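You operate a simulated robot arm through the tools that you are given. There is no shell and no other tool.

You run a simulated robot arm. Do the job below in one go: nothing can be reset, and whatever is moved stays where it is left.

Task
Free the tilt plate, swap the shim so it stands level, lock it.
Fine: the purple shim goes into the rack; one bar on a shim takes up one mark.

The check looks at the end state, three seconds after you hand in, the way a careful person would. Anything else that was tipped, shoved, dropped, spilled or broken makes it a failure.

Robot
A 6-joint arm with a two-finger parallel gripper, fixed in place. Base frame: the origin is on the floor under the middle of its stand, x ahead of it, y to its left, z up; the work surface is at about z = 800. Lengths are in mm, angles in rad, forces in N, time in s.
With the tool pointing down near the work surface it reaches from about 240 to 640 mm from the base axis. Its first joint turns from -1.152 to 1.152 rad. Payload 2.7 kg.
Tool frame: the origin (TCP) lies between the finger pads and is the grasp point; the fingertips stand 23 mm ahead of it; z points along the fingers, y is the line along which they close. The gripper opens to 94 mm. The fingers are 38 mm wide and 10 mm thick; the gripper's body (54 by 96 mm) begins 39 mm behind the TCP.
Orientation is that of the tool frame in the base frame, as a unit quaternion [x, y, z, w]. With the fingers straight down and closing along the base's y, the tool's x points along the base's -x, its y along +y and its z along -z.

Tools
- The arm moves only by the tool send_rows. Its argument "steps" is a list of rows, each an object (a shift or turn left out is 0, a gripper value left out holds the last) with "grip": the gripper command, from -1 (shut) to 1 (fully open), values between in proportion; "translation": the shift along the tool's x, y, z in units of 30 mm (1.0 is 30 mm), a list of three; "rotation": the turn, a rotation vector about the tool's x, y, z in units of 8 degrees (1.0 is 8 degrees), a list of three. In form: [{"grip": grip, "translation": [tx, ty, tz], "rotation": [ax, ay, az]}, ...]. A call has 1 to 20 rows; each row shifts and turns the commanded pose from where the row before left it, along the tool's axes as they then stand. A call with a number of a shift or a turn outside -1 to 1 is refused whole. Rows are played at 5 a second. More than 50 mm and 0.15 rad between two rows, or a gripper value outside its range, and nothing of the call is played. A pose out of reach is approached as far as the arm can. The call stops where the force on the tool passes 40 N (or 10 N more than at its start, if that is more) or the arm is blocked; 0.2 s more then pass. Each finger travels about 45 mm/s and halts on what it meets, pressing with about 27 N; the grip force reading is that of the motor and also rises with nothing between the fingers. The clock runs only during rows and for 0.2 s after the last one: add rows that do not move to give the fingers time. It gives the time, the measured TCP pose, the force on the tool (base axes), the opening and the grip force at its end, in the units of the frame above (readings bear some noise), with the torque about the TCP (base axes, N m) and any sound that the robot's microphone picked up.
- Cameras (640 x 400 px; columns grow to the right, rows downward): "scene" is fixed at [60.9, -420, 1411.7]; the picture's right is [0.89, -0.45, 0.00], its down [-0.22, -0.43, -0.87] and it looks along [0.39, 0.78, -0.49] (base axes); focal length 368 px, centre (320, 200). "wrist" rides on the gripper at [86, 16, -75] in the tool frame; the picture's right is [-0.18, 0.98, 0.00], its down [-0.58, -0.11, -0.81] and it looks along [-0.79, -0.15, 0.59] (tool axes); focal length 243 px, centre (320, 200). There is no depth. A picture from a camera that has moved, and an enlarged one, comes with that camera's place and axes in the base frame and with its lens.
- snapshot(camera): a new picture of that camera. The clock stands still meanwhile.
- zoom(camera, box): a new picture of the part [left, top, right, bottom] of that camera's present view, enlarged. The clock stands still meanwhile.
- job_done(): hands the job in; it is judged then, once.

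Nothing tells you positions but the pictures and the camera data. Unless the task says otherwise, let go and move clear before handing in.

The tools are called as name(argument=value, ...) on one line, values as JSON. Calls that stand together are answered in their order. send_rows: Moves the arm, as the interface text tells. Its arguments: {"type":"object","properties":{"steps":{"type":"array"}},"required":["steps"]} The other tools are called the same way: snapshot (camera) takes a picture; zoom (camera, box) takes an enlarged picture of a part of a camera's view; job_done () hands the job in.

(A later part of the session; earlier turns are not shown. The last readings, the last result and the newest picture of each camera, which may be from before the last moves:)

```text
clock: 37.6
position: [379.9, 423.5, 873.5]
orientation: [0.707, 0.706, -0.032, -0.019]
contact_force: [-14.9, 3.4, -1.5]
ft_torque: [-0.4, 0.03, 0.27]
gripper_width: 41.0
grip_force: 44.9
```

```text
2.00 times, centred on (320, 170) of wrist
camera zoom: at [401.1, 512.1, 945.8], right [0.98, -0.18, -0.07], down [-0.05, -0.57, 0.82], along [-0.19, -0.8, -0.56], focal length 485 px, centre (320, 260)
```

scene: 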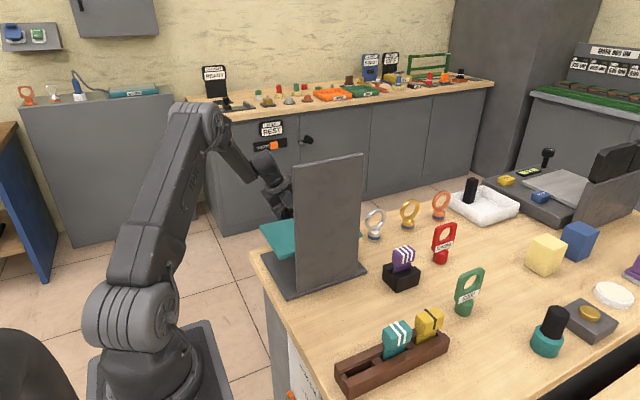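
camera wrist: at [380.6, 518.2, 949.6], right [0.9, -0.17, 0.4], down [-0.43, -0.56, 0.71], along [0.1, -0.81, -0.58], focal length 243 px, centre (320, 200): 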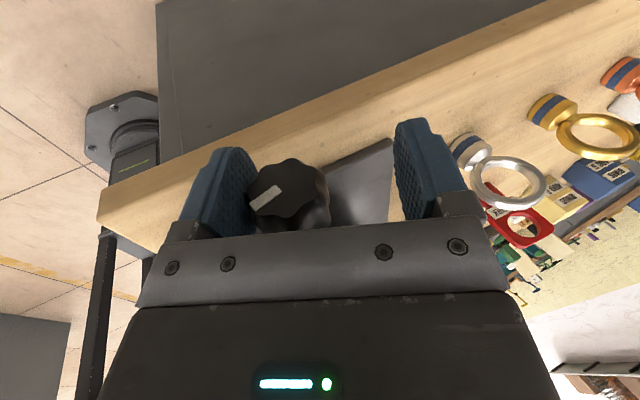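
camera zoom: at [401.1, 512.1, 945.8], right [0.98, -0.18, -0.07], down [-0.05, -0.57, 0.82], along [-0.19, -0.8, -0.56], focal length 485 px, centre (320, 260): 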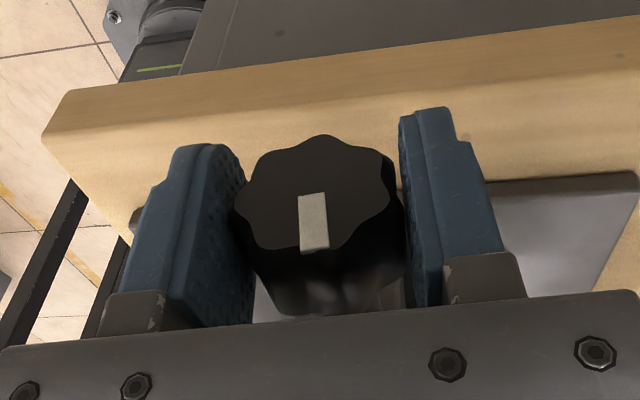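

It keeps going past vertical with no stop. Continuing the stroke.

send_rows(steps=[{"rotation": [0.8, 0, 0], "translation": [0, 0, 0]}, {"rotation": [0.8, 0, 0], "translation": [0, 0.02, 0]}, {"rotation": [0.8, 0, 0], "translation": [0, 0.02, 0]}, {"rotation": [0.6, 0, 0], "translation": [0, 0.02, 0]}, {"rotation": [0, 0, 0]}])

zoom(camera="wrist", box=[160, 80, 480, 260])

snapshot(camera="scene")

```text
clock: 38.8
position: [380.1, 423.9, 874.9]
orientation: [0.687, 0.684, -0.179, -0.165]
contact_force: [-20.8, 2.6, 5.8]
ft_torque: [-0.02, 0.04, 0.61]
gripper_width: 40.9
grip_force: 45.2
```

```text
2.00 times, centred on (320, 170) of wrist
camera zoom: at [429.8, 512.2, 930.5], right [0.87, -0.19, -0.46], down [0.29, -0.57, 0.77], along [-0.41, -0.8, -0.43], focal length 485 px, centre (320, 260)
```

zoom: 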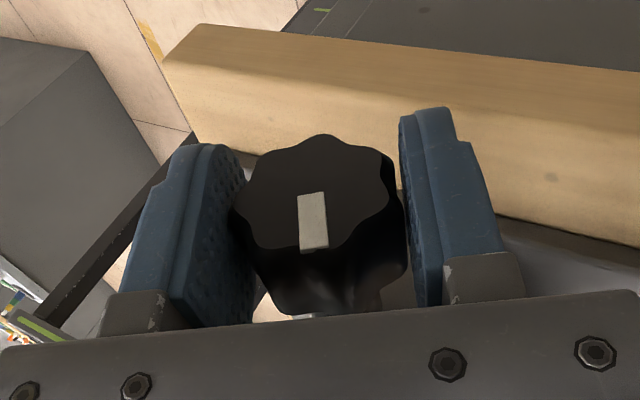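

```text
taken
```

scene: 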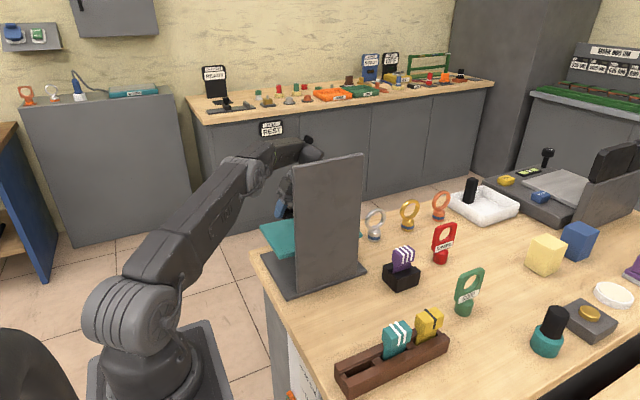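

About 112° turned with no stop and no sound. I'll let go, back off and check whether the plate, ring or pointer changed.

send_rows(steps=[{"grip": 0.75}, {"grip": 0.75}, {"grip": 0.75}, {"grip": 0.75}, {"grip": 0.75}, {"rotation": [-0.7, 0, 0]}, {"rotation": [-0.7, 0, 0]}, {"rotation": [-0.7, 0, 0]}, {"rotation": [-0.7, 0, 0]}, {"rotation": [-0.67, 0, 0]}, {"rotation": [0, 0, 0]}])

send_rows(steps=[{"translation": [0, 0, -0.8]}, {"translation": [0, 0, -0.8]}, {"translation": [0, 0, -0.8]}, {"translation": [0, 0, -0.8]}, {"translation": [0, 0, -0.8]}, {"translation": [0.2, 0, -0.8]}, {"translation": [0.2, 0, -0.8]}, {"translation": [0.3, 0, -0.8]}, {"translation": [0.2, 0, -0.8]}, {"translation": [0, 0, 0]}])

zoom(camera="wrist", box=[180, 0, 460, 200])

snapshot(camera="wrist")

```text
clock: 41.2
position: [383.9, 423.2, 874.0]
orientation: [0.707, 0.707, -0.008, 0.006]
contact_force: [0.8, 0.7, 0.6]
ft_torque: [-0.01, -0.05, -0.01]
gripper_width: 82.2
grip_force: 0.1
```

```text
clock: 43.4
position: [383.5, 453.6, 1089.3]
orientation: [0.706, 0.708, -0.009, 0.005]
contact_force: [-0.9, -0.1, -0.3]
ft_torque: [0.01, -0.02, 0.03]
gripper_width: 82.3
grip_force: 0.1
```

```text
2.00 times, centred on (320, 100) of wrist
camera zoom: at [398.8, 543.0, 1162.7], right [0.98, -0.18, 0.0], down [-0.1, -0.57, 0.82], along [-0.15, -0.8, -0.57], focal length 485 px, centre (320, 400)
```

zoom: 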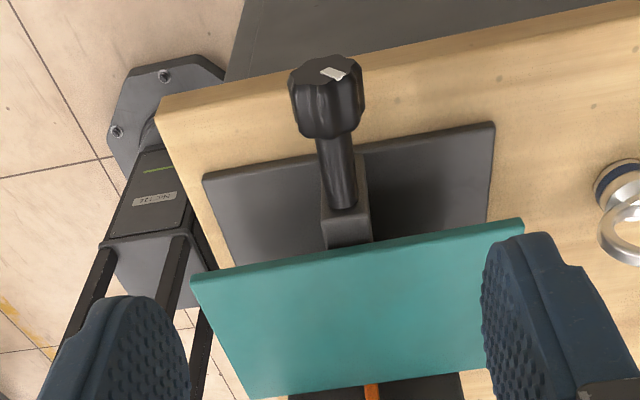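

```text
taken
camera wrist: at [398.8, 543.0, 1162.7], right [0.98, -0.18, 0.0], down [-0.1, -0.57, 0.82], along [-0.15, -0.8, -0.57], focal length 243 px, centre (320, 200)
```

wrist: 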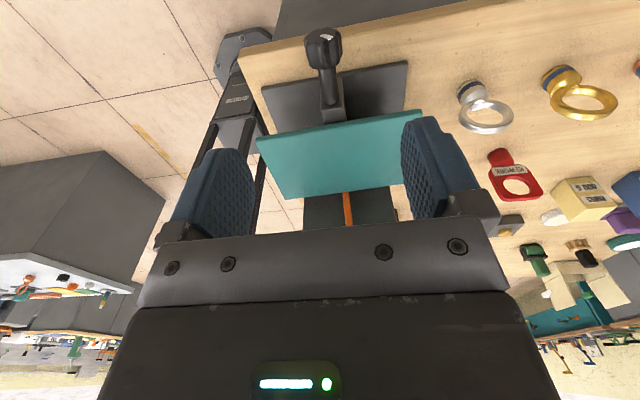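

The green ring around the stem is gone, so it signals the lock state: the plate is now free. Next I'll recheck the pointer.

send_rows(steps=[{"grip": 1, "translation": [-0.9, 0, -0.6]}, {"translation": [-0.9, 0, -0.6]}, {"translation": [-0.9, 0, -0.6]}, {"translation": [-0.9, 0, -0.6]}, {"translation": [-0.9, 0, -0.6]}, {"translation": [-0.6, -0.1, 0]}, {"translation": [0, 0, 0]}])

snapshot(camera="wrist")

zoom(camera="wrist", box=[270, 90, 430, 230])

```text
clock: 45.0
position: [381.2, 303.5, 1182.2]
orientation: [0.706, 0.708, -0.009, 0.005]
contact_force: [-0.6, 1.1, 0.2]
ft_torque: [0.03, 0.02, 0.01]
gripper_width: 94.0
grip_force: 0.0
```

```text
taken
camera wrist: at [398.4, 392.2, 1255.9], right [0.98, -0.18, 0.0], down [-0.1, -0.57, 0.82], along [-0.15, -0.8, -0.58], focal length 243 px, centre (320, 200)
```

wrist: 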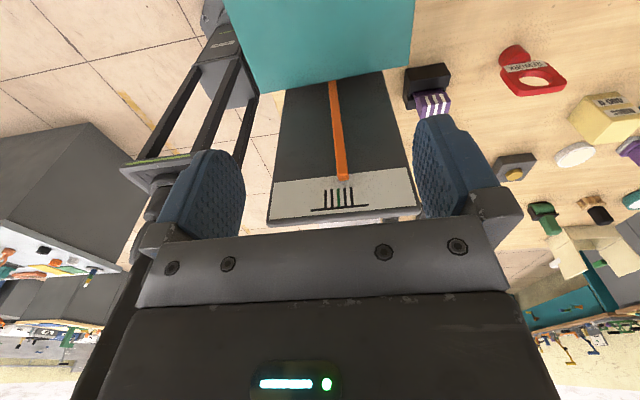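

```text
2.86 times, centred on (350, 160) of wrist
camera zoom: at [398.4, 392.2, 1255.9], right [0.98, -0.18, 0.0], down [-0.1, -0.57, 0.82], along [-0.15, -0.8, -0.58], focal length 693 px, centre (234, 314)
```

zoom: 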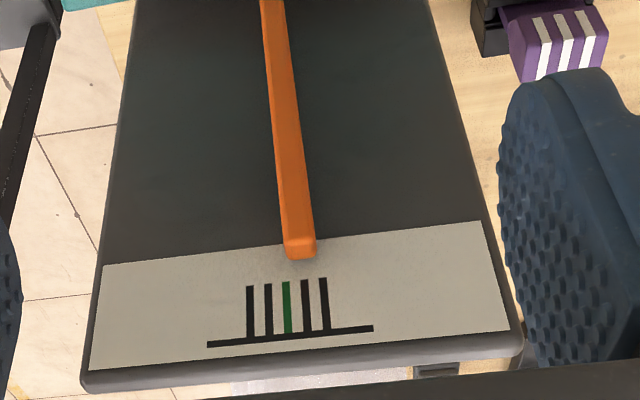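

The pointer still sits exactly one mark to the +x side of green with the 3-bar purple shim, so the 2-bar teal shim is the one to fit. Now I'll go over to the socket and rack, turning the tool back so the fingers close along y.

send_rows(steps=[{"translation": [-1, 0, 0]}, {"translation": [-1, 0, 0]}, {"translation": [-1, 0, 0]}, {"translation": [-1, 0, 0]}, {"translation": [-1, 0, 0]}, {"translation": [-1, 0, 0]}, {"translation": [-1, 0, 0]}, {"translation": [-1, 0, 0]}, {"translation": [0, 0, 0]}])

send_rows(steps=[{"rotation": [0, 0, -0.9375]}, {"rotation": [0, 0, -0.9375]}, {"rotation": [0, 0, -0.9375]}, {"rotation": [0, 0, -0.9375]}, {"rotation": [0, 0, -0.9375]}, {"rotation": [0, 0, -0.9375]}, {"rotation": [0, 0, -0.9375]}, {"rotation": [0, 0, -0.9375]}, {"rotation": [0, 0, -0.9375]}, {"rotation": [0, 0, -0.9375]}, {"rotation": [0, 0, -0.9375]}, {"rotation": [0, 0, -0.9375]}, {"rotation": [0, 0, 0]}])

snapshot(camera="wrist")

snapshot(camera="scene")

```text
clock: 47.0
position: [381.4, 63.2, 1185.8]
orientation: [0.707, 0.707, -0.009, 0.005]
contact_force: [0.2, -0.3, 0.2]
ft_torque: [0.03, 0.04, 0.01]
gripper_width: 93.8
grip_force: 0.1
```

```text
clock: 49.8
position: [381.6, 63.2, 1187.3]
orientation: [-0.001, 1.0, -0.009, -0.002]
contact_force: [-0.6, 0.5, -0.3]
ft_torque: [-0.01, -0.03, -0.01]
gripper_width: 93.9
grip_force: 0.0
```

```text
taken
camera wrist: at [295.5, 81.3, 1261.5], right [0.18, 0.98, -0.02], down [0.59, -0.09, 0.81], along [0.79, -0.16, -0.59], focal length 243 px, centre (320, 200)
```

wrist: 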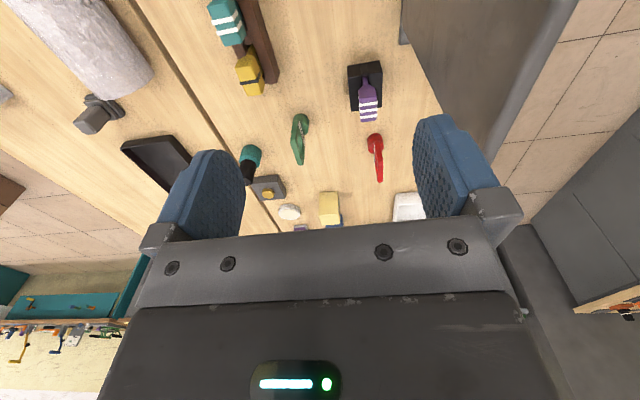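

```text
taken
```

scene: 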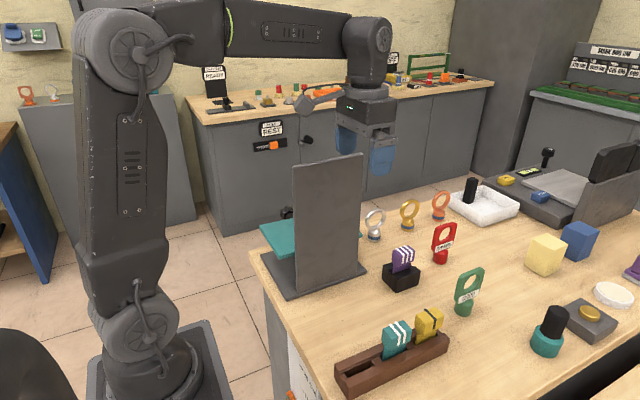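

Correcting a 1° residual tilt, then zooming in on the socket and rack from here.

send_rows(steps=[{"rotation": [-0.13, 0, 0]}, {"rotation": [0, 0, 0]}])

zoom(camera="wrist", box=[200, 0, 440, 150])

zoom(camera="wrist", box=[330, 50, 400, 130])

```text
clock: 50.4
position: [383.5, 62.9, 1187.7]
orientation: [-0.001, 1.0, -0.001, -0.003]
contact_force: [-0.1, -1.4, -0.6]
ft_torque: [0.01, 0.02, 0.01]
gripper_width: 94.0
grip_force: 0.1
```

```text
2.67 times, centred on (320, 75) of wrist
camera zoom: at [295.3, 80.2, 1262.1], right [0.18, 0.98, 0.0], down [0.59, -0.11, 0.8], along [0.79, -0.15, -0.6], focal length 647 px, centre (320, 533)
```

zoom: 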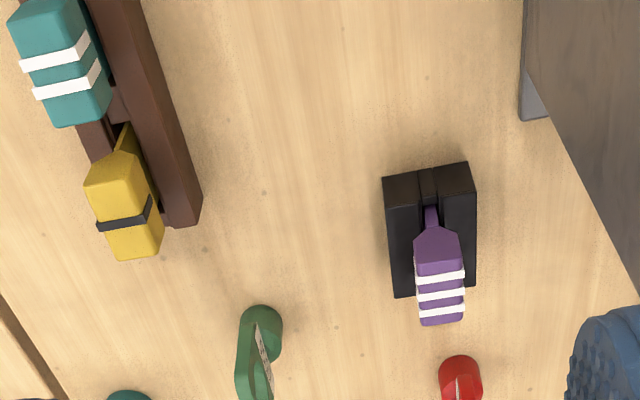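

```text
5.00 times, centred on (365, 90) of wrist
camera zoom: at [295.3, 80.2, 1262.1], right [0.18, 0.98, 0.0], down [0.59, -0.11, 0.8], along [0.79, -0.15, -0.6], focal length 1213 px, centre (95, 750)
```

zoom: 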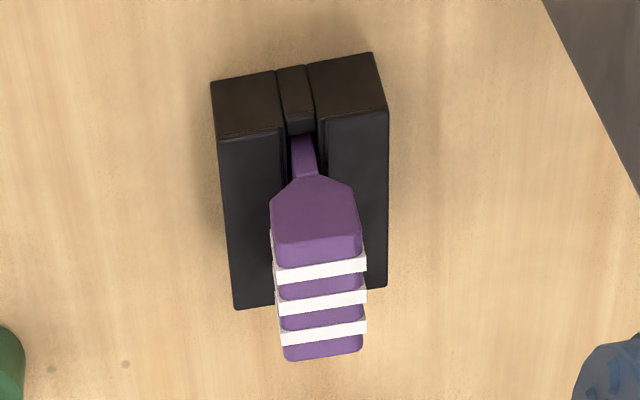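

The purple shim's head is about x 528–567, y 97–124, top z≈889, in a socket topping out near z≈840. I'll yaw the camera to look along −y at the rack for exact slot positions.

send_rows(steps=[{"rotation": [0, 0, 0.9375]}, {"rotation": [0, 0, 0.9375]}, {"rotation": [0, 0, 0.9375]}, {"rotation": [0, 0, 0.9375]}, {"rotation": [0, 0, 0.9375]}, {"rotation": [0, 0, 0.9375]}, {"rotation": [0, 0, 0.9375]}, {"rotation": [0, 0, 0.9375]}, {"rotation": [0, 0, 0.9375]}, {"rotation": [0, 0, 0.9375]}, {"rotation": [0, 0, 0.9375]}, {"rotation": [0, 0, 0.9375]}, {"translation": [-0.48, 0, 0.97]}, {"translation": [-0.48, 0, 0.97]}, {"translation": [-0.48, 0, 0.97]}, {"translation": [0, 0, 0]}, {"translation": [0, 0, 0]}])

snapshot(camera="wrist")

zoom(camera="wrist", box=[230, 30, 420, 150])

```text
clock: 54.0
position: [383.8, 20.5, 1101.1]
orientation: [0.706, 0.708, -0.002, -0.001]
contact_force: [0.4, -0.4, 0.5]
ft_torque: [0.03, 0.0, 0.0]
gripper_width: 94.1
grip_force: 0.1
```

```text
taken
camera wrist: at [398.7, 107.8, 1175.7], right [0.98, -0.18, -0.01], down [-0.1, -0.58, 0.81], along [-0.15, -0.79, -0.59], focal length 243 px, centre (320, 200)
```

wrist: 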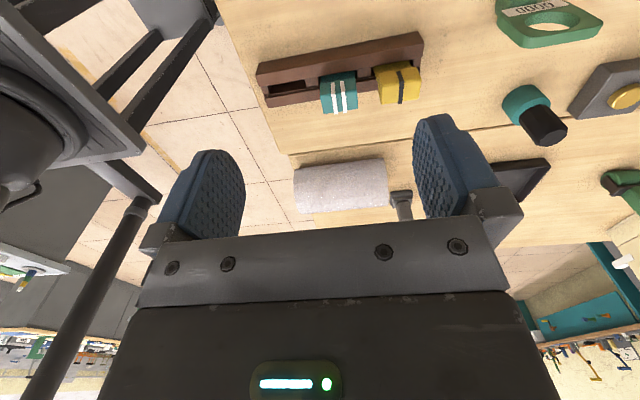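

```text
3.33 times, centred on (325, 90) of wrist
camera zoom: at [398.7, 107.8, 1175.7], right [0.98, -0.18, -0.01], down [-0.1, -0.58, 0.81], along [-0.15, -0.79, -0.59], focal length 809 px, centre (303, 567)
```

zoom: 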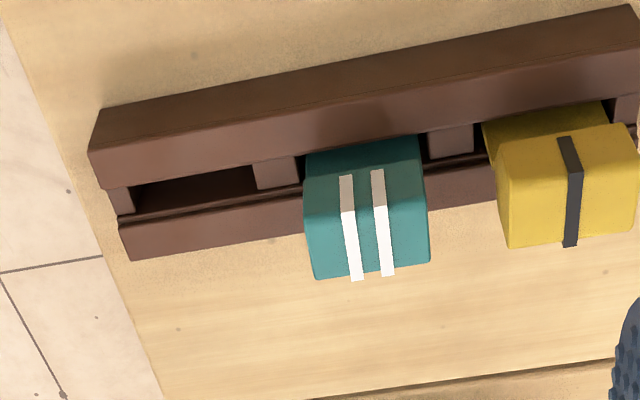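

The rack lies along x at about y≈−67 with the empty slot at its −x end (x≈315), teal near x≈390 and yellow near x≈467. Zooming for precise edges.

zoom(camera="wrist", box=[250, 40, 340, 115])

zoom(camera="wrist", box=[310, 50, 370, 120])

zoom(camera="scene", box=[330, 305, 430, 400])

zoom(camera="scene", box=[375, 235, 435, 300])

```text
5.33 times, centred on (295, 78) of wrist
camera zoom: at [398.7, 107.8, 1175.7], right [0.98, -0.18, -0.01], down [-0.1, -0.58, 0.81], along [-0.15, -0.79, -0.59], focal length 1294 px, centre (453, 853)
```

zoom: 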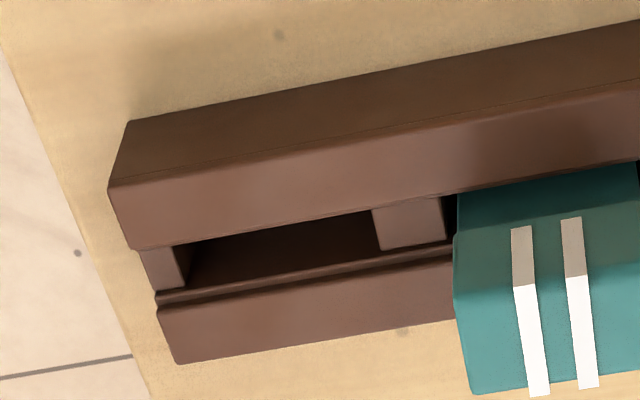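

```text
5.71 times, centred on (340, 85) of wrist
camera zoom: at [398.7, 107.8, 1175.7], right [0.98, -0.18, -0.01], down [-0.1, -0.58, 0.81], along [-0.15, -0.79, -0.59], focal length 1386 px, centre (206, 857)
```

zoom: 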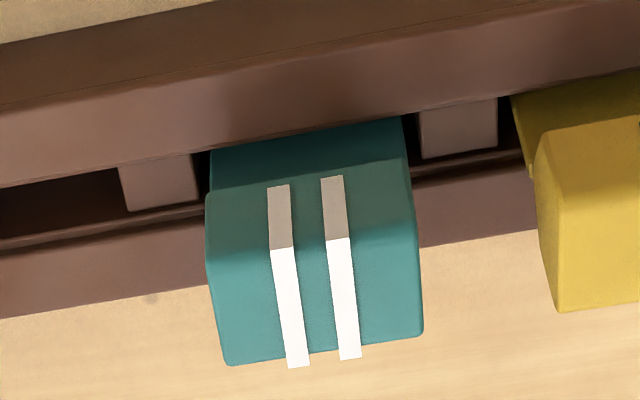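

```text
4.21 times, centred on (380, 352) of scene
camera zoom: at [60.9, -420.0, 1411.7], right [0.89, -0.45, 0.0], down [-0.22, -0.43, -0.87], along [0.39, 0.78, -0.49], focal length 1550 px, centre (67, -442)
```

zoom: 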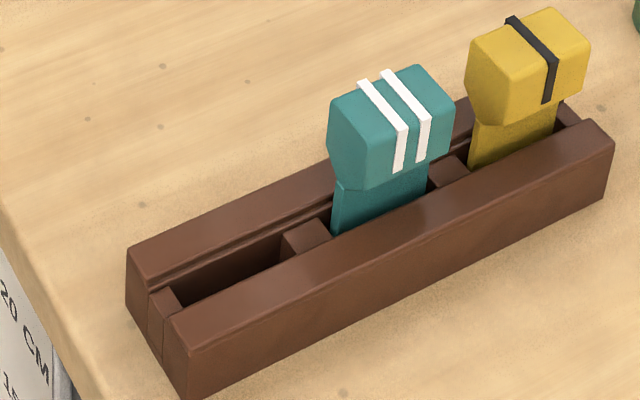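

```text
6.15 times, centred on (405, 268) of scene
camera zoom: at [60.9, -420.0, 1411.7], right [0.89, -0.45, 0.0], down [-0.22, -0.43, -0.87], along [0.39, 0.78, -0.49], focal length 2265 px, centre (-203, -215)
```

zoom: 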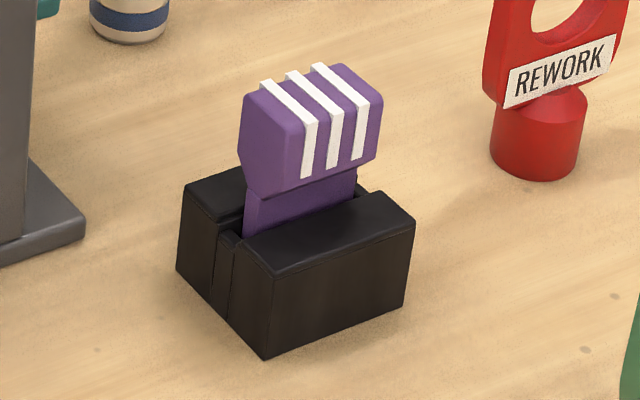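

Measured: purple head centre ≈ (550.5, 111.5), teal ≈ (390, −72), rack slots about 77 mm apart, so the empty slot is at about x≈314–316, y≈−72. Turning the tool back and moving above the purple shim.

send_rows(steps=[{"rotation": [0, 0, -0.9375]}, {"rotation": [0, 0, -0.9375]}, {"rotation": [0, 0, -0.9375]}, {"rotation": [0, 0, -0.9375]}, {"rotation": [0, 0, -0.9375]}, {"rotation": [0, 0, -0.9375]}, {"rotation": [0, 0, -0.9375]}, {"rotation": [0, 0, -0.9375]}, {"rotation": [0, 0, -0.9375]}, {"rotation": [0, 0, -0.9375]}, {"rotation": [0, 0, -0.9375]}, {"rotation": [0, 0, -0.9375]}, {"rotation": [0, 0, 0]}])

send_rows(steps=[{"translation": [-0.694, 0.379, 0]}, {"translation": [-0.694, 0.379, 0]}, {"translation": [-0.694, 0.379, 0]}, {"translation": [-0.694, 0.379, 0]}, {"translation": [-0.694, 0.379, 0]}, {"translation": [-0.694, 0.379, 0]}, {"translation": [-0.694, 0.379, 0]}, {"translation": [-0.694, 0.379, 0]}, {"translation": [0, 0, 0.9]}, {"translation": [0, 0, 0.9]}, {"translation": [0, 0, 0.9]}, {"translation": [0, 0, 0.9]}, {"translation": [0, 0, 0]}, {"translation": [0, 0, 0]}])

snapshot(camera="wrist")

snapshot(camera="scene")

```text
clock: 56.8
position: [380.1, 20.5, 1100.8]
orientation: [-0.002, 1.0, -0.001, -0.003]
contact_force: [-0.2, 0.7, 0.5]
ft_torque: [-0.01, 0.0, -0.02]
gripper_width: 94.0
grip_force: 0.0
```

```text
clock: 59.8
position: [546.7, 111.2, 988.3]
orientation: [0.0, 1.0, -0.001, -0.003]
contact_force: [0.2, -0.3, 0.2]
ft_torque: [-0.03, -0.01, 0.03]
gripper_width: 94.1
grip_force: 0.0
```

```text
taken
camera wrist: at [458.6, 127.8, 1064.7], right [0.18, 0.98, 0.0], down [0.59, -0.11, 0.8], along [0.79, -0.15, -0.6], focal length 243 px, centre (320, 200)
```

wrist: 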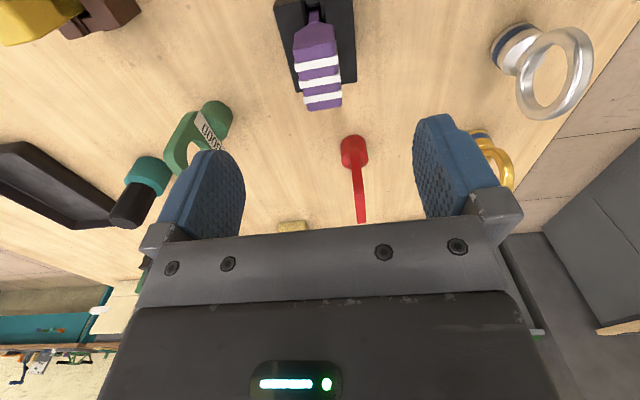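

```text
taken
```

scene: 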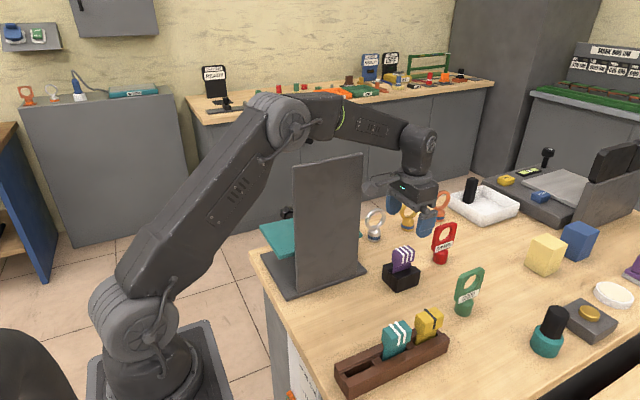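

Above the purple shim. I'll zoom to refine the alignment before descending.

zoom(camera="wrist", box=[270, 0, 370, 115])

zoom(camera="scene", box=[370, 160, 470, 300])

```text
3.48 times, centred on (320, 58) of wrist
camera zoom: at [458.6, 127.8, 1064.7], right [0.18, 0.98, 0.0], down [0.59, -0.11, 0.8], along [0.79, -0.15, -0.6], focal length 844 px, centre (320, 696)
```

zoom: 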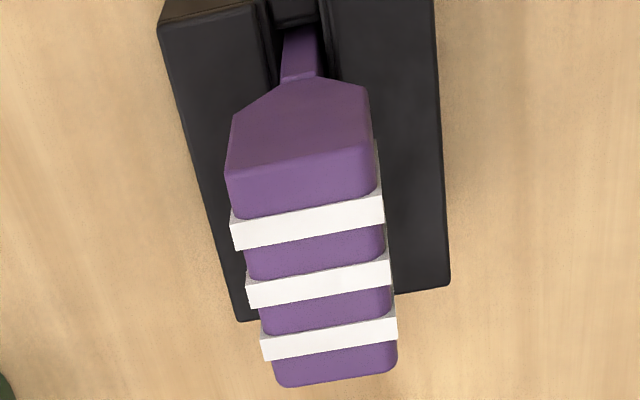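

```text
2.86 times, centred on (420, 230) of scene
camera zoom: at [60.9, -420.0, 1411.7], right [0.89, -0.45, 0.0], down [-0.22, -0.43, -0.87], along [0.39, 0.78, -0.49], focal length 1052 px, centre (34, 114)
```

zoom: 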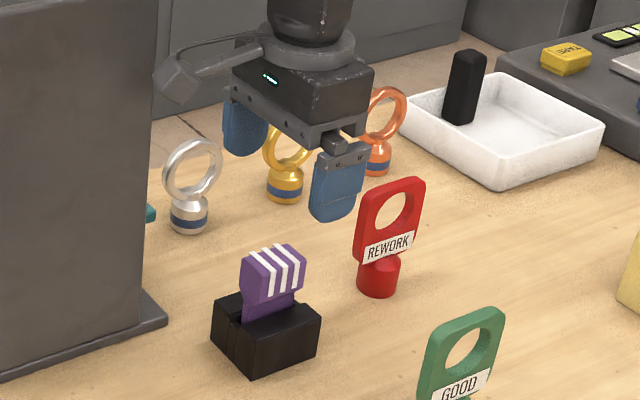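

Aligned (head centre ≈ (548, 111)). Descending to grip height with fingertips staying above the socket.

send_rows(steps=[{"translation": [-0.03, 0, 0.97]}, {"translation": [0, 0, 0.97]}, {"translation": [0, 0, 0.97]}, {"translation": [0, 0, 0.94]}, {"translation": [0, 0, 0]}, {"translation": [0, 0, 0]}])

snapshot(camera="wrist")

zoom(camera="scene", box=[340, 190, 480, 310])

```text
clock: 61.2
position: [545.7, 111.0, 876.6]
orientation: [-0.001, 1.0, -0.001, -0.002]
contact_force: [-0.5, -0.1, -0.1]
ft_torque: [-0.04, 0.0, 0.0]
gripper_width: 93.8
grip_force: 0.0
```

```text
taken
camera wrist: at [459.2, 128.5, 951.0], right [0.18, 0.98, 0.0], down [0.59, -0.11, 0.8], along [0.79, -0.15, -0.6], focal length 243 px, centre (320, 200)
```

wrist: 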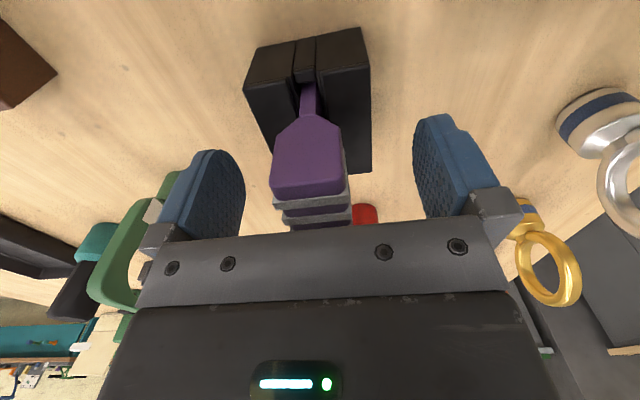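

```text
3.33 times, centred on (410, 250) of scene
camera zoom: at [60.9, -420.0, 1411.7], right [0.89, -0.45, 0.0], down [-0.22, -0.43, -0.87], along [0.39, 0.78, -0.49], focal length 1227 px, centre (20, 33)
```

zoom: 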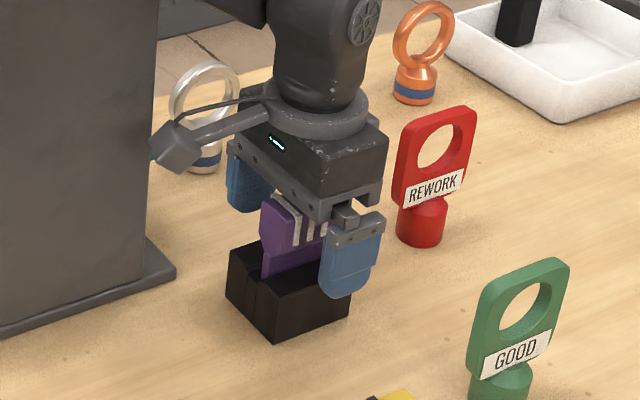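

Fingers straddle the purple head. Closing the grip.

send_rows(steps=[{"grip": -1}, {"grip": -1}, {"grip": -1}, {"grip": -1}, {"grip": -1}, {"grip": -1}, {"grip": -1}])

snapshot(camera="wrist")

```text
clock: 62.8
position: [546.3, 110.9, 876.0]
orientation: [0.0, 1.0, -0.001, -0.003]
contact_force: [0.2, -0.2, -0.3]
ft_torque: [0.01, 0.01, 0.01]
gripper_width: 27.5
grip_force: 26.2
```

```text
taken
camera wrist: at [459.2, 128.5, 951.2], right [0.18, 0.98, 0.0], down [0.59, -0.11, 0.8], along [0.79, -0.15, -0.6], focal length 243 px, centre (320, 200)
```

wrist: 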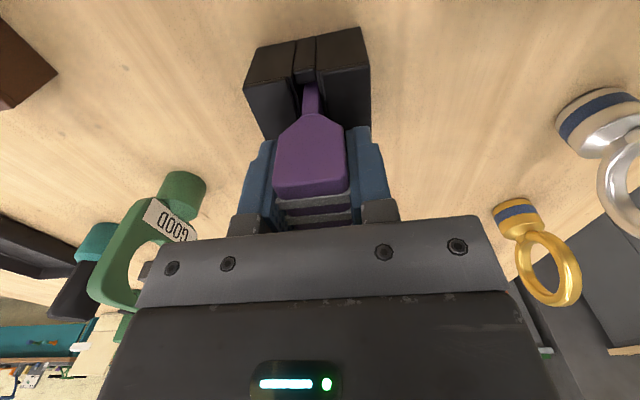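

Clean, centred grip (27.5 mm, no side force). Reference for the socket: TCP ≈ (546, 111, 876). Lifting straight up.

send_rows(steps=[{"translation": [0, 0, -0.3]}, {"translation": [0, 0, -0.3]}, {"translation": [0, 0, 0]}])

send_rows(steps=[{"translation": [0, 0, -0.5]}, {"translation": [0, 0, -0.7]}, {"translation": [0, 0, -0.9]}, {"translation": [0, 0, -0.9]}, {"translation": [0, 0, 0]}])

zoom(camera="scene", box=[340, 130, 480, 310])

snapshot(camera="wrist")

```text
clock: 63.6
position: [548.2, 110.7, 894.0]
orientation: [-0.001, 1.0, -0.001, -0.002]
contact_force: [-0.8, 0.0, -0.6]
ft_torque: [0.0, 0.03, 0.01]
gripper_width: 27.5
grip_force: 27.0
```

```text
clock: 64.8
position: [548.6, 111.3, 983.8]
orientation: [-0.001, 1.0, 0.0, -0.003]
contact_force: [0.4, -0.1, -0.7]
ft_torque: [0.01, 0.0, 0.01]
gripper_width: 27.2
grip_force: 27.1
```

```text
2.22 times, centred on (410, 220) of scene
camera zoom: at [60.9, -420.0, 1411.7], right [0.89, -0.45, 0.0], down [-0.22, -0.43, -0.87], along [0.39, 0.78, -0.49], focal length 818 px, centre (120, 156)
```

zoom: 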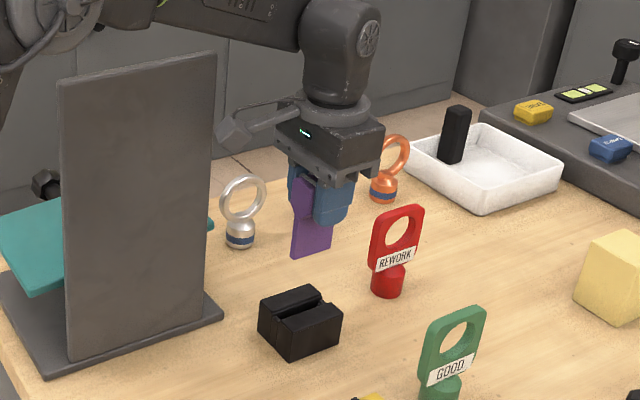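

```text
taken
camera wrist: at [461.6, 128.2, 1058.3], right [0.18, 0.98, 0.0], down [0.59, -0.11, 0.8], along [0.79, -0.15, -0.6], focal length 243 px, centre (320, 200)
```

wrist: 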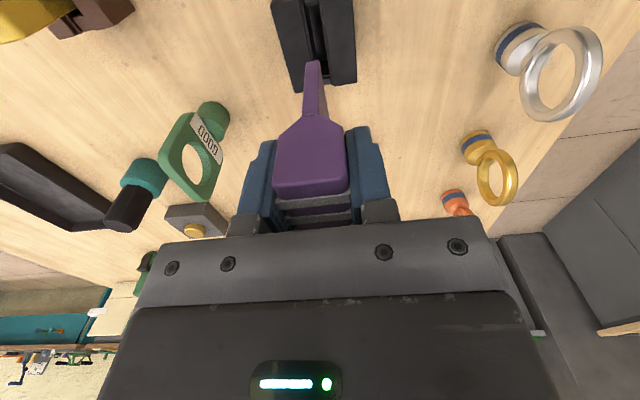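

Purple is out of the socket. Carrying it at height to above the rack's empty slot.

send_rows(steps=[{"translation": [0, 0, -0.5]}, {"translation": [0.865, -0.679, 0]}, {"translation": [0.865, -0.679, 0]}, {"translation": [0.865, -0.679, 0]}, {"translation": [0.865, -0.679, 0]}, {"translation": [0.865, -0.679, 0]}, {"translation": [0.865, -0.679, 0]}, {"translation": [0.865, -0.679, 0]}, {"translation": [0.865, -0.679, 0]}, {"translation": [0.865, -0.679, 0]}, {"translation": [0, 0, 0]}, {"translation": [0, 0, 0]}])

snapshot(camera="wrist")

snapshot(camera="scene")

```text
clock: 67.4
position: [315.1, -72.1, 998.0]
orientation: [-0.001, 1.0, 0.0, -0.002]
contact_force: [0.2, 0.3, -0.2]
ft_torque: [0.02, -0.02, -0.03]
gripper_width: 27.4
grip_force: 27.4
```

```text
taken
camera wrist: at [228.4, -55.2, 1074.2], right [0.18, 0.98, 0.0], down [0.59, -0.11, 0.8], along [0.79, -0.15, -0.6], focal length 243 px, centre (320, 200)
```

wrist: 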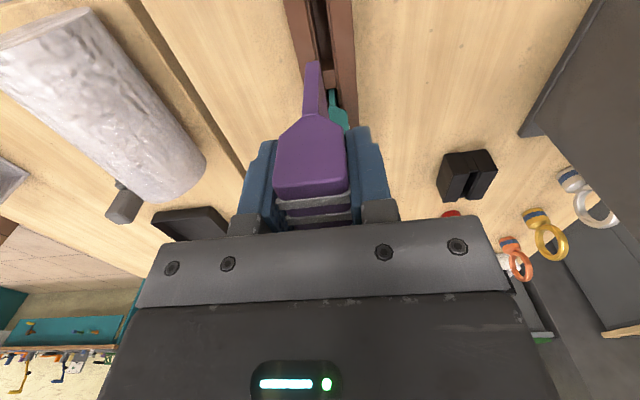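

```text
taken
```

scene: 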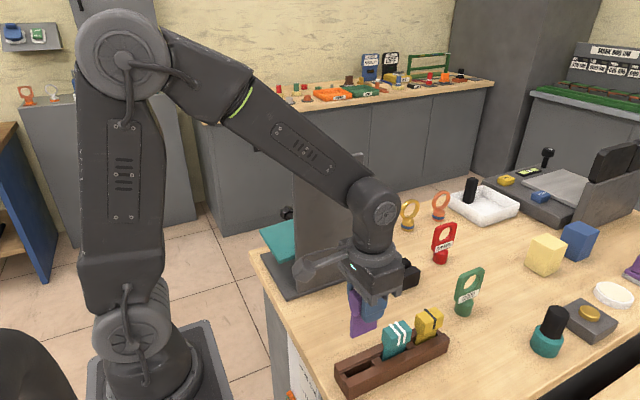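

Above the rack. Zooming in to compare the tang with the slot below it.

zoom(camera="wrist", box=[270, 0, 370, 130])

zoom(camera="scene", box=[310, 270, 460, 400])

```text
3.08 times, centred on (320, 65) of wrist
camera zoom: at [228.4, -55.2, 1074.2], right [0.18, 0.98, 0.0], down [0.59, -0.11, 0.8], along [0.79, -0.15, -0.6], focal length 746 px, centre (320, 615)
```

zoom: 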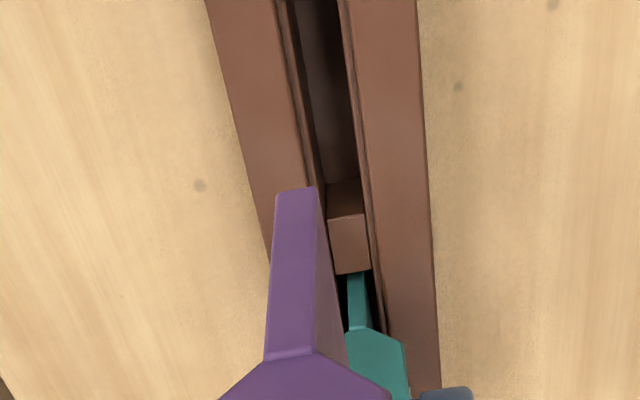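

```text
3.08 times, centred on (385, 335) of scene
camera zoom: at [60.9, -420.0, 1411.7], right [0.89, -0.45, 0.0], down [-0.22, -0.43, -0.87], along [0.39, 0.78, -0.49], focal length 1132 px, centre (120, -215)
```

zoom: 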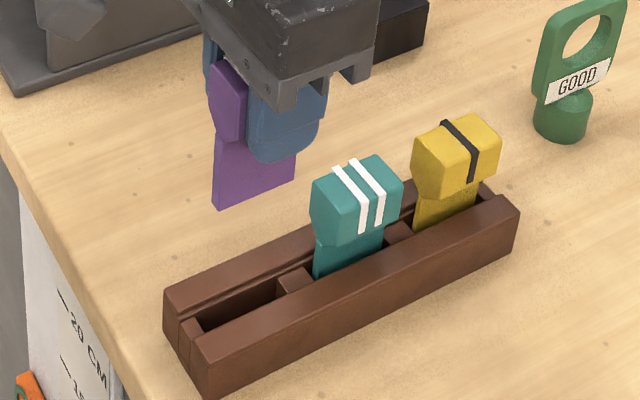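

zoom(camera="wrist", box=[295, 10, 345, 60])

zoom(camera="wrist", box=[295, 50, 345, 110])

```text
8.00 times, centred on (320, 35) of wrist
camera zoom: at [228.4, -55.2, 1074.2], right [0.18, 0.98, 0.0], down [0.59, -0.11, 0.8], along [0.79, -0.15, -0.6], focal length 1941 px, centre (320, 1520)
```

zoom: 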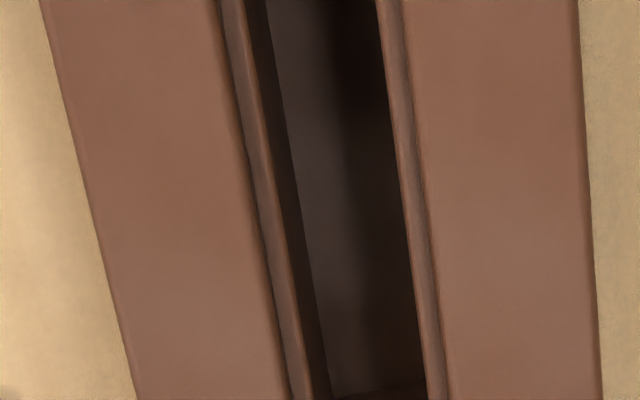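

```text
6.67 times, centred on (320, 80) of wrist
camera zoom: at [228.4, -55.2, 1074.2], right [0.18, 0.98, 0.0], down [0.59, -0.11, 0.8], along [0.79, -0.15, -0.6], focal length 1618 px, centre (320, 1000)
```

zoom: 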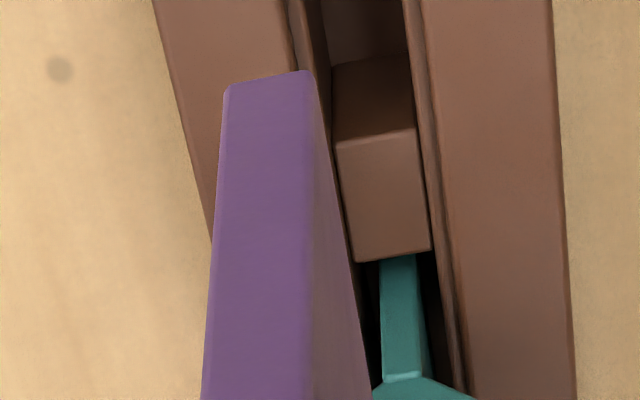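

From this view the slot's centreline is y≈−68.4 (about 13.6 mm wide, tang ≈7 mm) and it spans x≈288–343. I'll shift +3.6 mm in y and come down to just above the rack to check.

send_rows(steps=[{"translation": [0.05, 0.12, 0]}, {"translation": [0, 0, 0.8]}, {"translation": [0, 0, 0.8]}, {"translation": [0, 0, 0.7]}, {"translation": [0, 0, 0]}, {"translation": [0, 0, 0]}])

zoom(camera="wrist", box=[270, 0, 370, 130])

zoom(camera="scene", box=[310, 270, 460, 400])

```text
clock: 68.8
position: [312.1, -70.5, 931.2]
orientation: [-0.001, 1.0, -0.001, -0.002]
contact_force: [0.4, 0.1, -0.7]
ft_torque: [0.04, -0.02, 0.0]
gripper_width: 27.4
grip_force: 27.2
```

```text
3.08 times, centred on (320, 65) of wrist
camera zoom: at [225.4, -52.0, 1006.5], right [0.18, 0.98, 0.0], down [0.59, -0.11, 0.8], along [0.79, -0.15, -0.6], focal length 746 px, centre (320, 615)
```

zoom: 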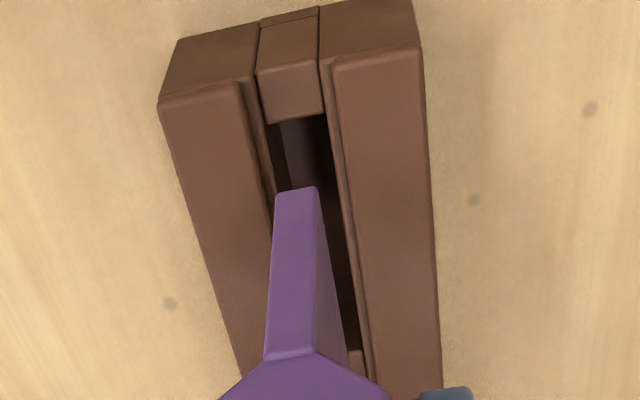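

```text
3.08 times, centred on (385, 335) of scene
camera zoom: at [60.9, -420.0, 1411.7], right [0.89, -0.45, 0.0], down [-0.22, -0.43, -0.87], along [0.39, 0.78, -0.49], focal length 1132 px, centre (120, -215)
```

zoom: 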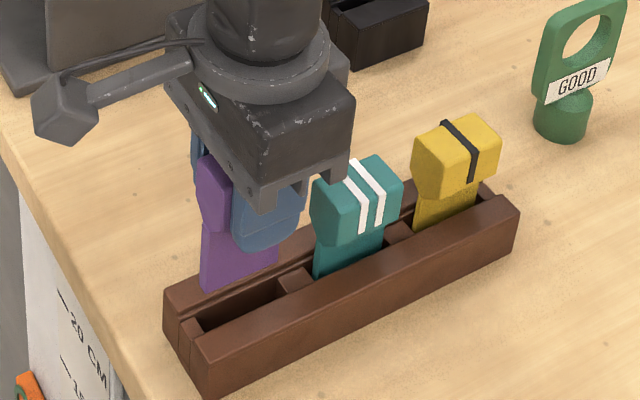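

The tang sits over the slot within about half a millimetre in y and mid-slot in x. Lowering it in slowly, watching the force.

send_rows(steps=[{"translation": [0, 0, 0.35]}, {"translation": [0, 0, 0.35]}, {"translation": [0, 0, 0.3]}, {"translation": [0, 0, 0]}])

zoom(camera="wrist", box=[270, 0, 370, 130])

zoom(camera="scene", box=[310, 270, 460, 400])

```text
clock: 69.8
position: [311.5, -70.2, 901.1]
orientation: [-0.001, 1.0, -0.001, -0.002]
contact_force: [0.2, 0.5, -1.2]
ft_torque: [-0.02, 0.04, 0.03]
gripper_width: 27.7
grip_force: 26.8
```

```text
3.08 times, centred on (320, 65) of wrist
camera zoom: at [225.2, -52.8, 976.8], right [0.18, 0.98, 0.0], down [0.59, -0.11, 0.8], along [0.79, -0.15, -0.6], focal length 746 px, centre (320, 615)
```

zoom: 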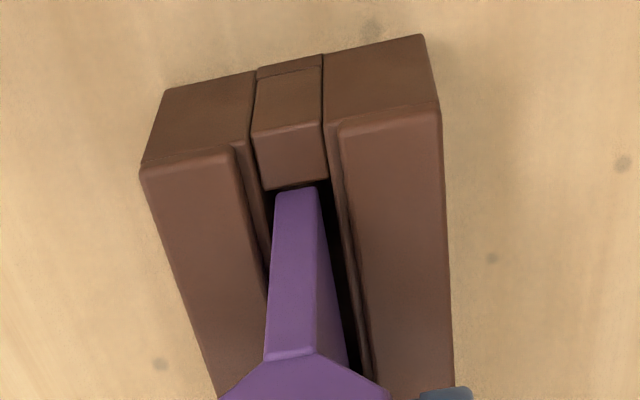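

```text
3.08 times, centred on (385, 335) of scene
camera zoom: at [60.9, -420.0, 1411.7], right [0.89, -0.45, 0.0], down [-0.22, -0.43, -0.87], along [0.39, 0.78, -0.49], focal length 1132 px, centre (120, -215)
```

zoom: 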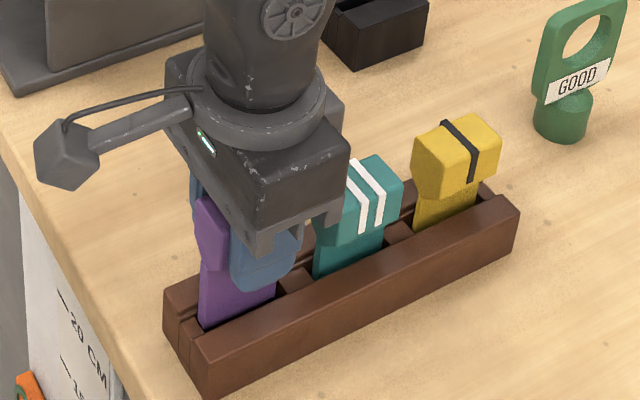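

The tang has entered the slot with no contact force, but it's close to the −x end. I'll nudge +3 mm in x and continue down.

send_rows(steps=[{"translation": [-0.1, 0.01, 0]}, {"translation": [0, 0, 0.25]}, {"translation": [0, 0, 0.25]}, {"translation": [0, 0, 0.15]}, {"translation": [0, 0, 0]}])

zoom(camera="wrist", box=[270, 0, 370, 130])

```text
clock: 71.0
position: [315.1, -69.7, 881.2]
orientation: [-0.001, 1.0, -0.001, -0.002]
contact_force: [-0.1, 0.3, -1.2]
ft_torque: [0.02, -0.04, -0.01]
gripper_width: 27.2
grip_force: 27.3
```

```text
3.08 times, centred on (320, 65) of wrist
camera zoom: at [229.2, -52.5, 956.6], right [0.18, 0.98, 0.0], down [0.59, -0.11, 0.8], along [0.79, -0.15, -0.6], focal length 746 px, centre (320, 615)
```

zoom: 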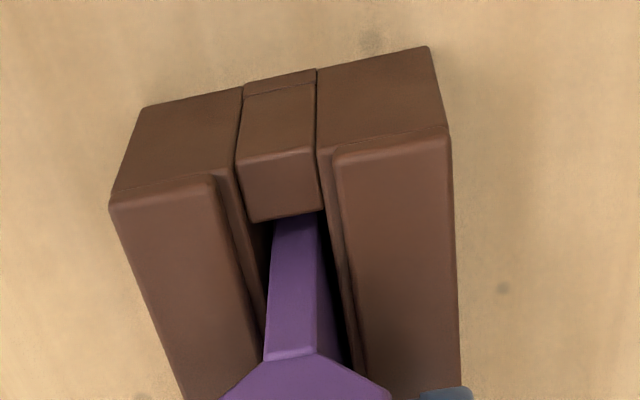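

Going in freely. Continuing in small steps until it seats.

send_rows(steps=[{"translation": [0, 0, 0.1]}, {"translation": [0, 0, 0]}])

send_rows(steps=[{"translation": [0, 0, 0.07]}, {"translation": [0, 0, 0]}])

send_rows(steps=[{"translation": [0, 0, 0.05]}, {"translation": [0, 0, 0]}])

```text
clock: 71.6
position: [314.4, -70.4, 877.5]
orientation: [-0.001, 1.0, -0.001, -0.003]
contact_force: [0.9, 0.6, 0.2]
ft_torque: [0.0, 0.01, -0.03]
gripper_width: 27.4
grip_force: 26.9
```

```text
clock: 72.2
position: [315.7, -69.5, 876.3]
orientation: [-0.001, 1.0, -0.002, -0.002]
contact_force: [0.1, 0.0, -0.7]
ft_torque: [-0.02, 0.02, -0.01]
gripper_width: 27.6
grip_force: 27.3
```

```text
clock: 72.8
position: [315.9, -69.9, 874.6]
orientation: [0.0, 1.0, -0.002, -0.001]
contact_force: [-3.8, -0.2, 26.0]
ft_torque: [0.02, 0.09, -0.02]
gripper_width: 27.7
grip_force: 27.2
```

Seated (26 N upward at z≈875). Relieving the push, releasing, and rising.

send_rows(steps=[{"translation": [0, 0, -0.05]}, {"grip": 0.3}, {"grip": 0.3}, {"grip": 0.3}, {"grip": 0.3}])

send_rows(steps=[{"translation": [0, 0, -0.5]}, {"translation": [0, 0, -0.8]}, {"translation": [0, 0, -0.9]}, {"translation": [0, 0, -0.9]}, {"translation": [0, 0, -0.9]}, {"translation": [0, 0, 0]}])

snapshot(camera="scene")

snapshot(camera="wrist")

```text
clock: 74.0
position: [315.9, -68.2, 875.9]
orientation: [0.0, 1.0, -0.001, -0.002]
contact_force: [0.0, 0.2, -0.7]
ft_torque: [0.02, 0.0, 0.0]
gripper_width: 60.9
grip_force: 0.0
```

```text
clock: 75.4
position: [317.4, -69.4, 996.1]
orientation: [-0.001, 1.0, -0.001, -0.002]
contact_force: [-0.1, 0.1, -0.6]
ft_torque: [0.02, 0.01, 0.01]
gripper_width: 61.0
grip_force: 0.2
```

```text
taken
```

scene: 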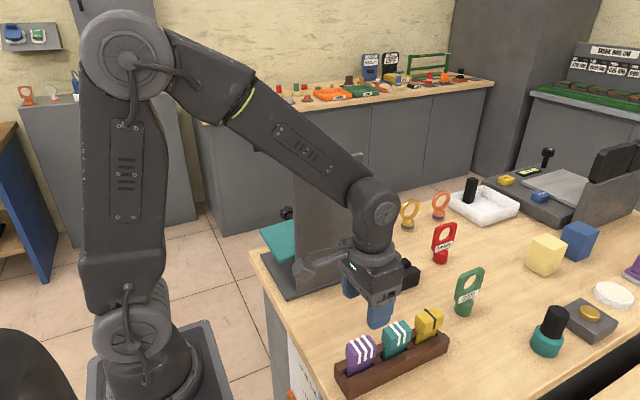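

```text
taken
camera wrist: at [230.5, -51.5, 1071.8], right [0.18, 0.98, 0.0], down [0.59, -0.11, 0.8], along [0.79, -0.15, -0.6], focal length 243 px, centre (320, 200)
```

wrist: 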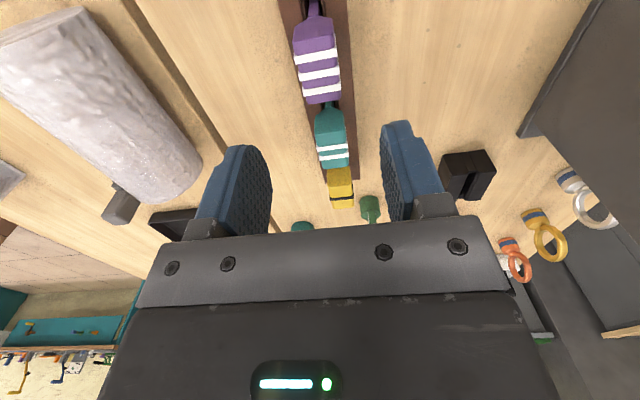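

Purple is seated in the rack. Moving above the teal shim at about (390, −68.5).

send_rows(steps=[{"translation": [-0.81, 0.01, 0]}, {"translation": [-0.81, 0.01, 0]}, {"translation": [-0.8, 0.01, 0]}, {"translation": [0, 0, 0]}, {"translation": [0, 0, 0]}])

zoom(camera="wrist", box=[270, 0, 370, 115])

zoom(camera="scene", box=[310, 270, 460, 400])

```text
clock: 76.6
position: [390.7, -66.9, 994.2]
orientation: [-0.001, 1.0, 0.0, -0.002]
contact_force: [0.3, -0.1, 0.5]
ft_torque: [-0.01, -0.03, 0.01]
gripper_width: 61.0
grip_force: 0.0
```

```text
3.48 times, centred on (320, 58) of wrist
camera zoom: at [304.4, -49.9, 1070.6], right [0.18, 0.98, 0.0], down [0.59, -0.11, 0.8], along [0.79, -0.15, -0.6], focal length 844 px, centre (320, 696)
```

zoom: 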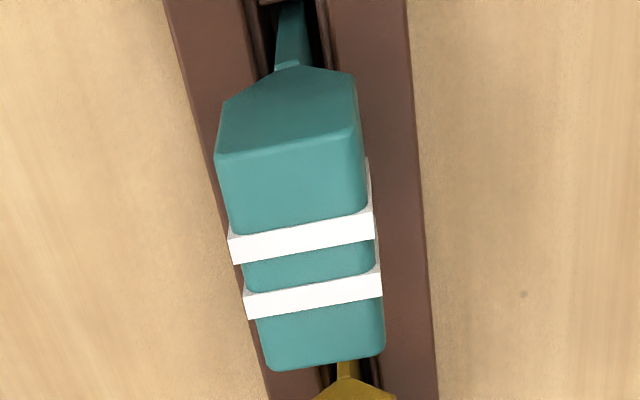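

```text
3.08 times, centred on (385, 335) of scene
camera zoom: at [60.9, -420.0, 1411.7], right [0.89, -0.45, 0.0], down [-0.22, -0.43, -0.87], along [0.39, 0.78, -0.49], focal length 1132 px, centre (120, -215)
```

zoom: 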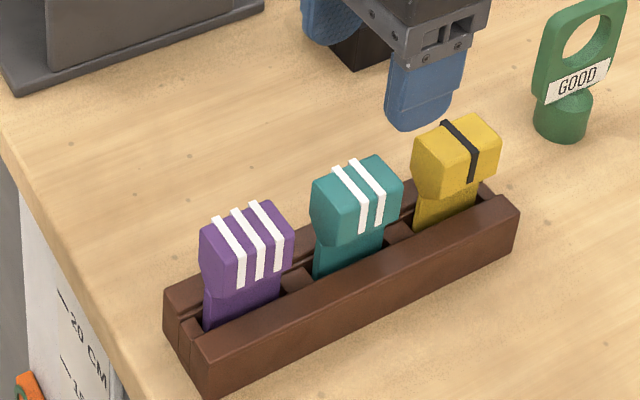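

Teal head centre ≈ (393, −69). Small correction and descend to grip it.

send_rows(steps=[{"translation": [-0.04, -0.05, 0.9]}, {"translation": [0, 0, 0.9]}, {"translation": [0, 0, 0.9]}, {"translation": [0, 0, 0.9]}, {"translation": [0, 0, 0.35]}, {"translation": [0, 0, 0]}, {"translation": [0, 0, 0]}])

snapshot(camera="wrist")

zoom(camera="scene", box=[310, 250, 480, 400])

```text
clock: 78.2
position: [388.7, -70.0, 876.1]
orientation: [-0.001, 1.0, 0.0, -0.003]
contact_force: [0.0, 0.5, 0.5]
ft_torque: [-0.01, -0.03, -0.04]
gripper_width: 61.1
grip_force: 0.2
```

```text
taken
camera wrist: at [302.0, -52.8, 951.8], right [0.18, 0.98, 0.0], down [0.59, -0.11, 0.8], along [0.79, -0.15, -0.6], focal length 243 px, centre (320, 200)
```

wrist: 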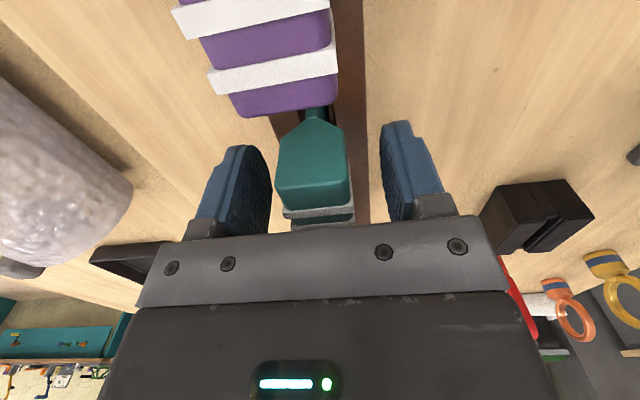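

```text
2.67 times, centred on (395, 325) of scene
camera zoom: at [60.9, -420.0, 1411.7], right [0.89, -0.45, 0.0], down [-0.22, -0.43, -0.87], along [0.39, 0.78, -0.49], focal length 981 px, centre (120, -133)
```

zoom: 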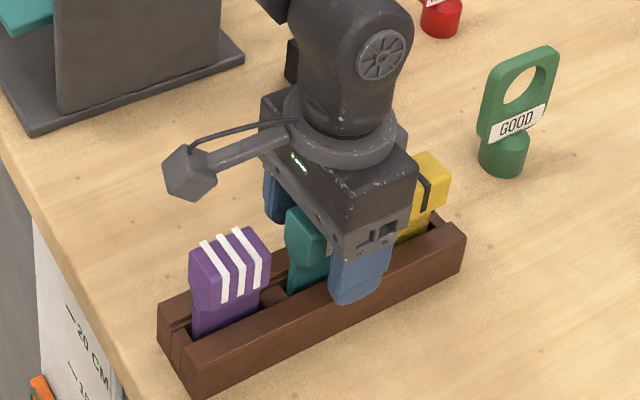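

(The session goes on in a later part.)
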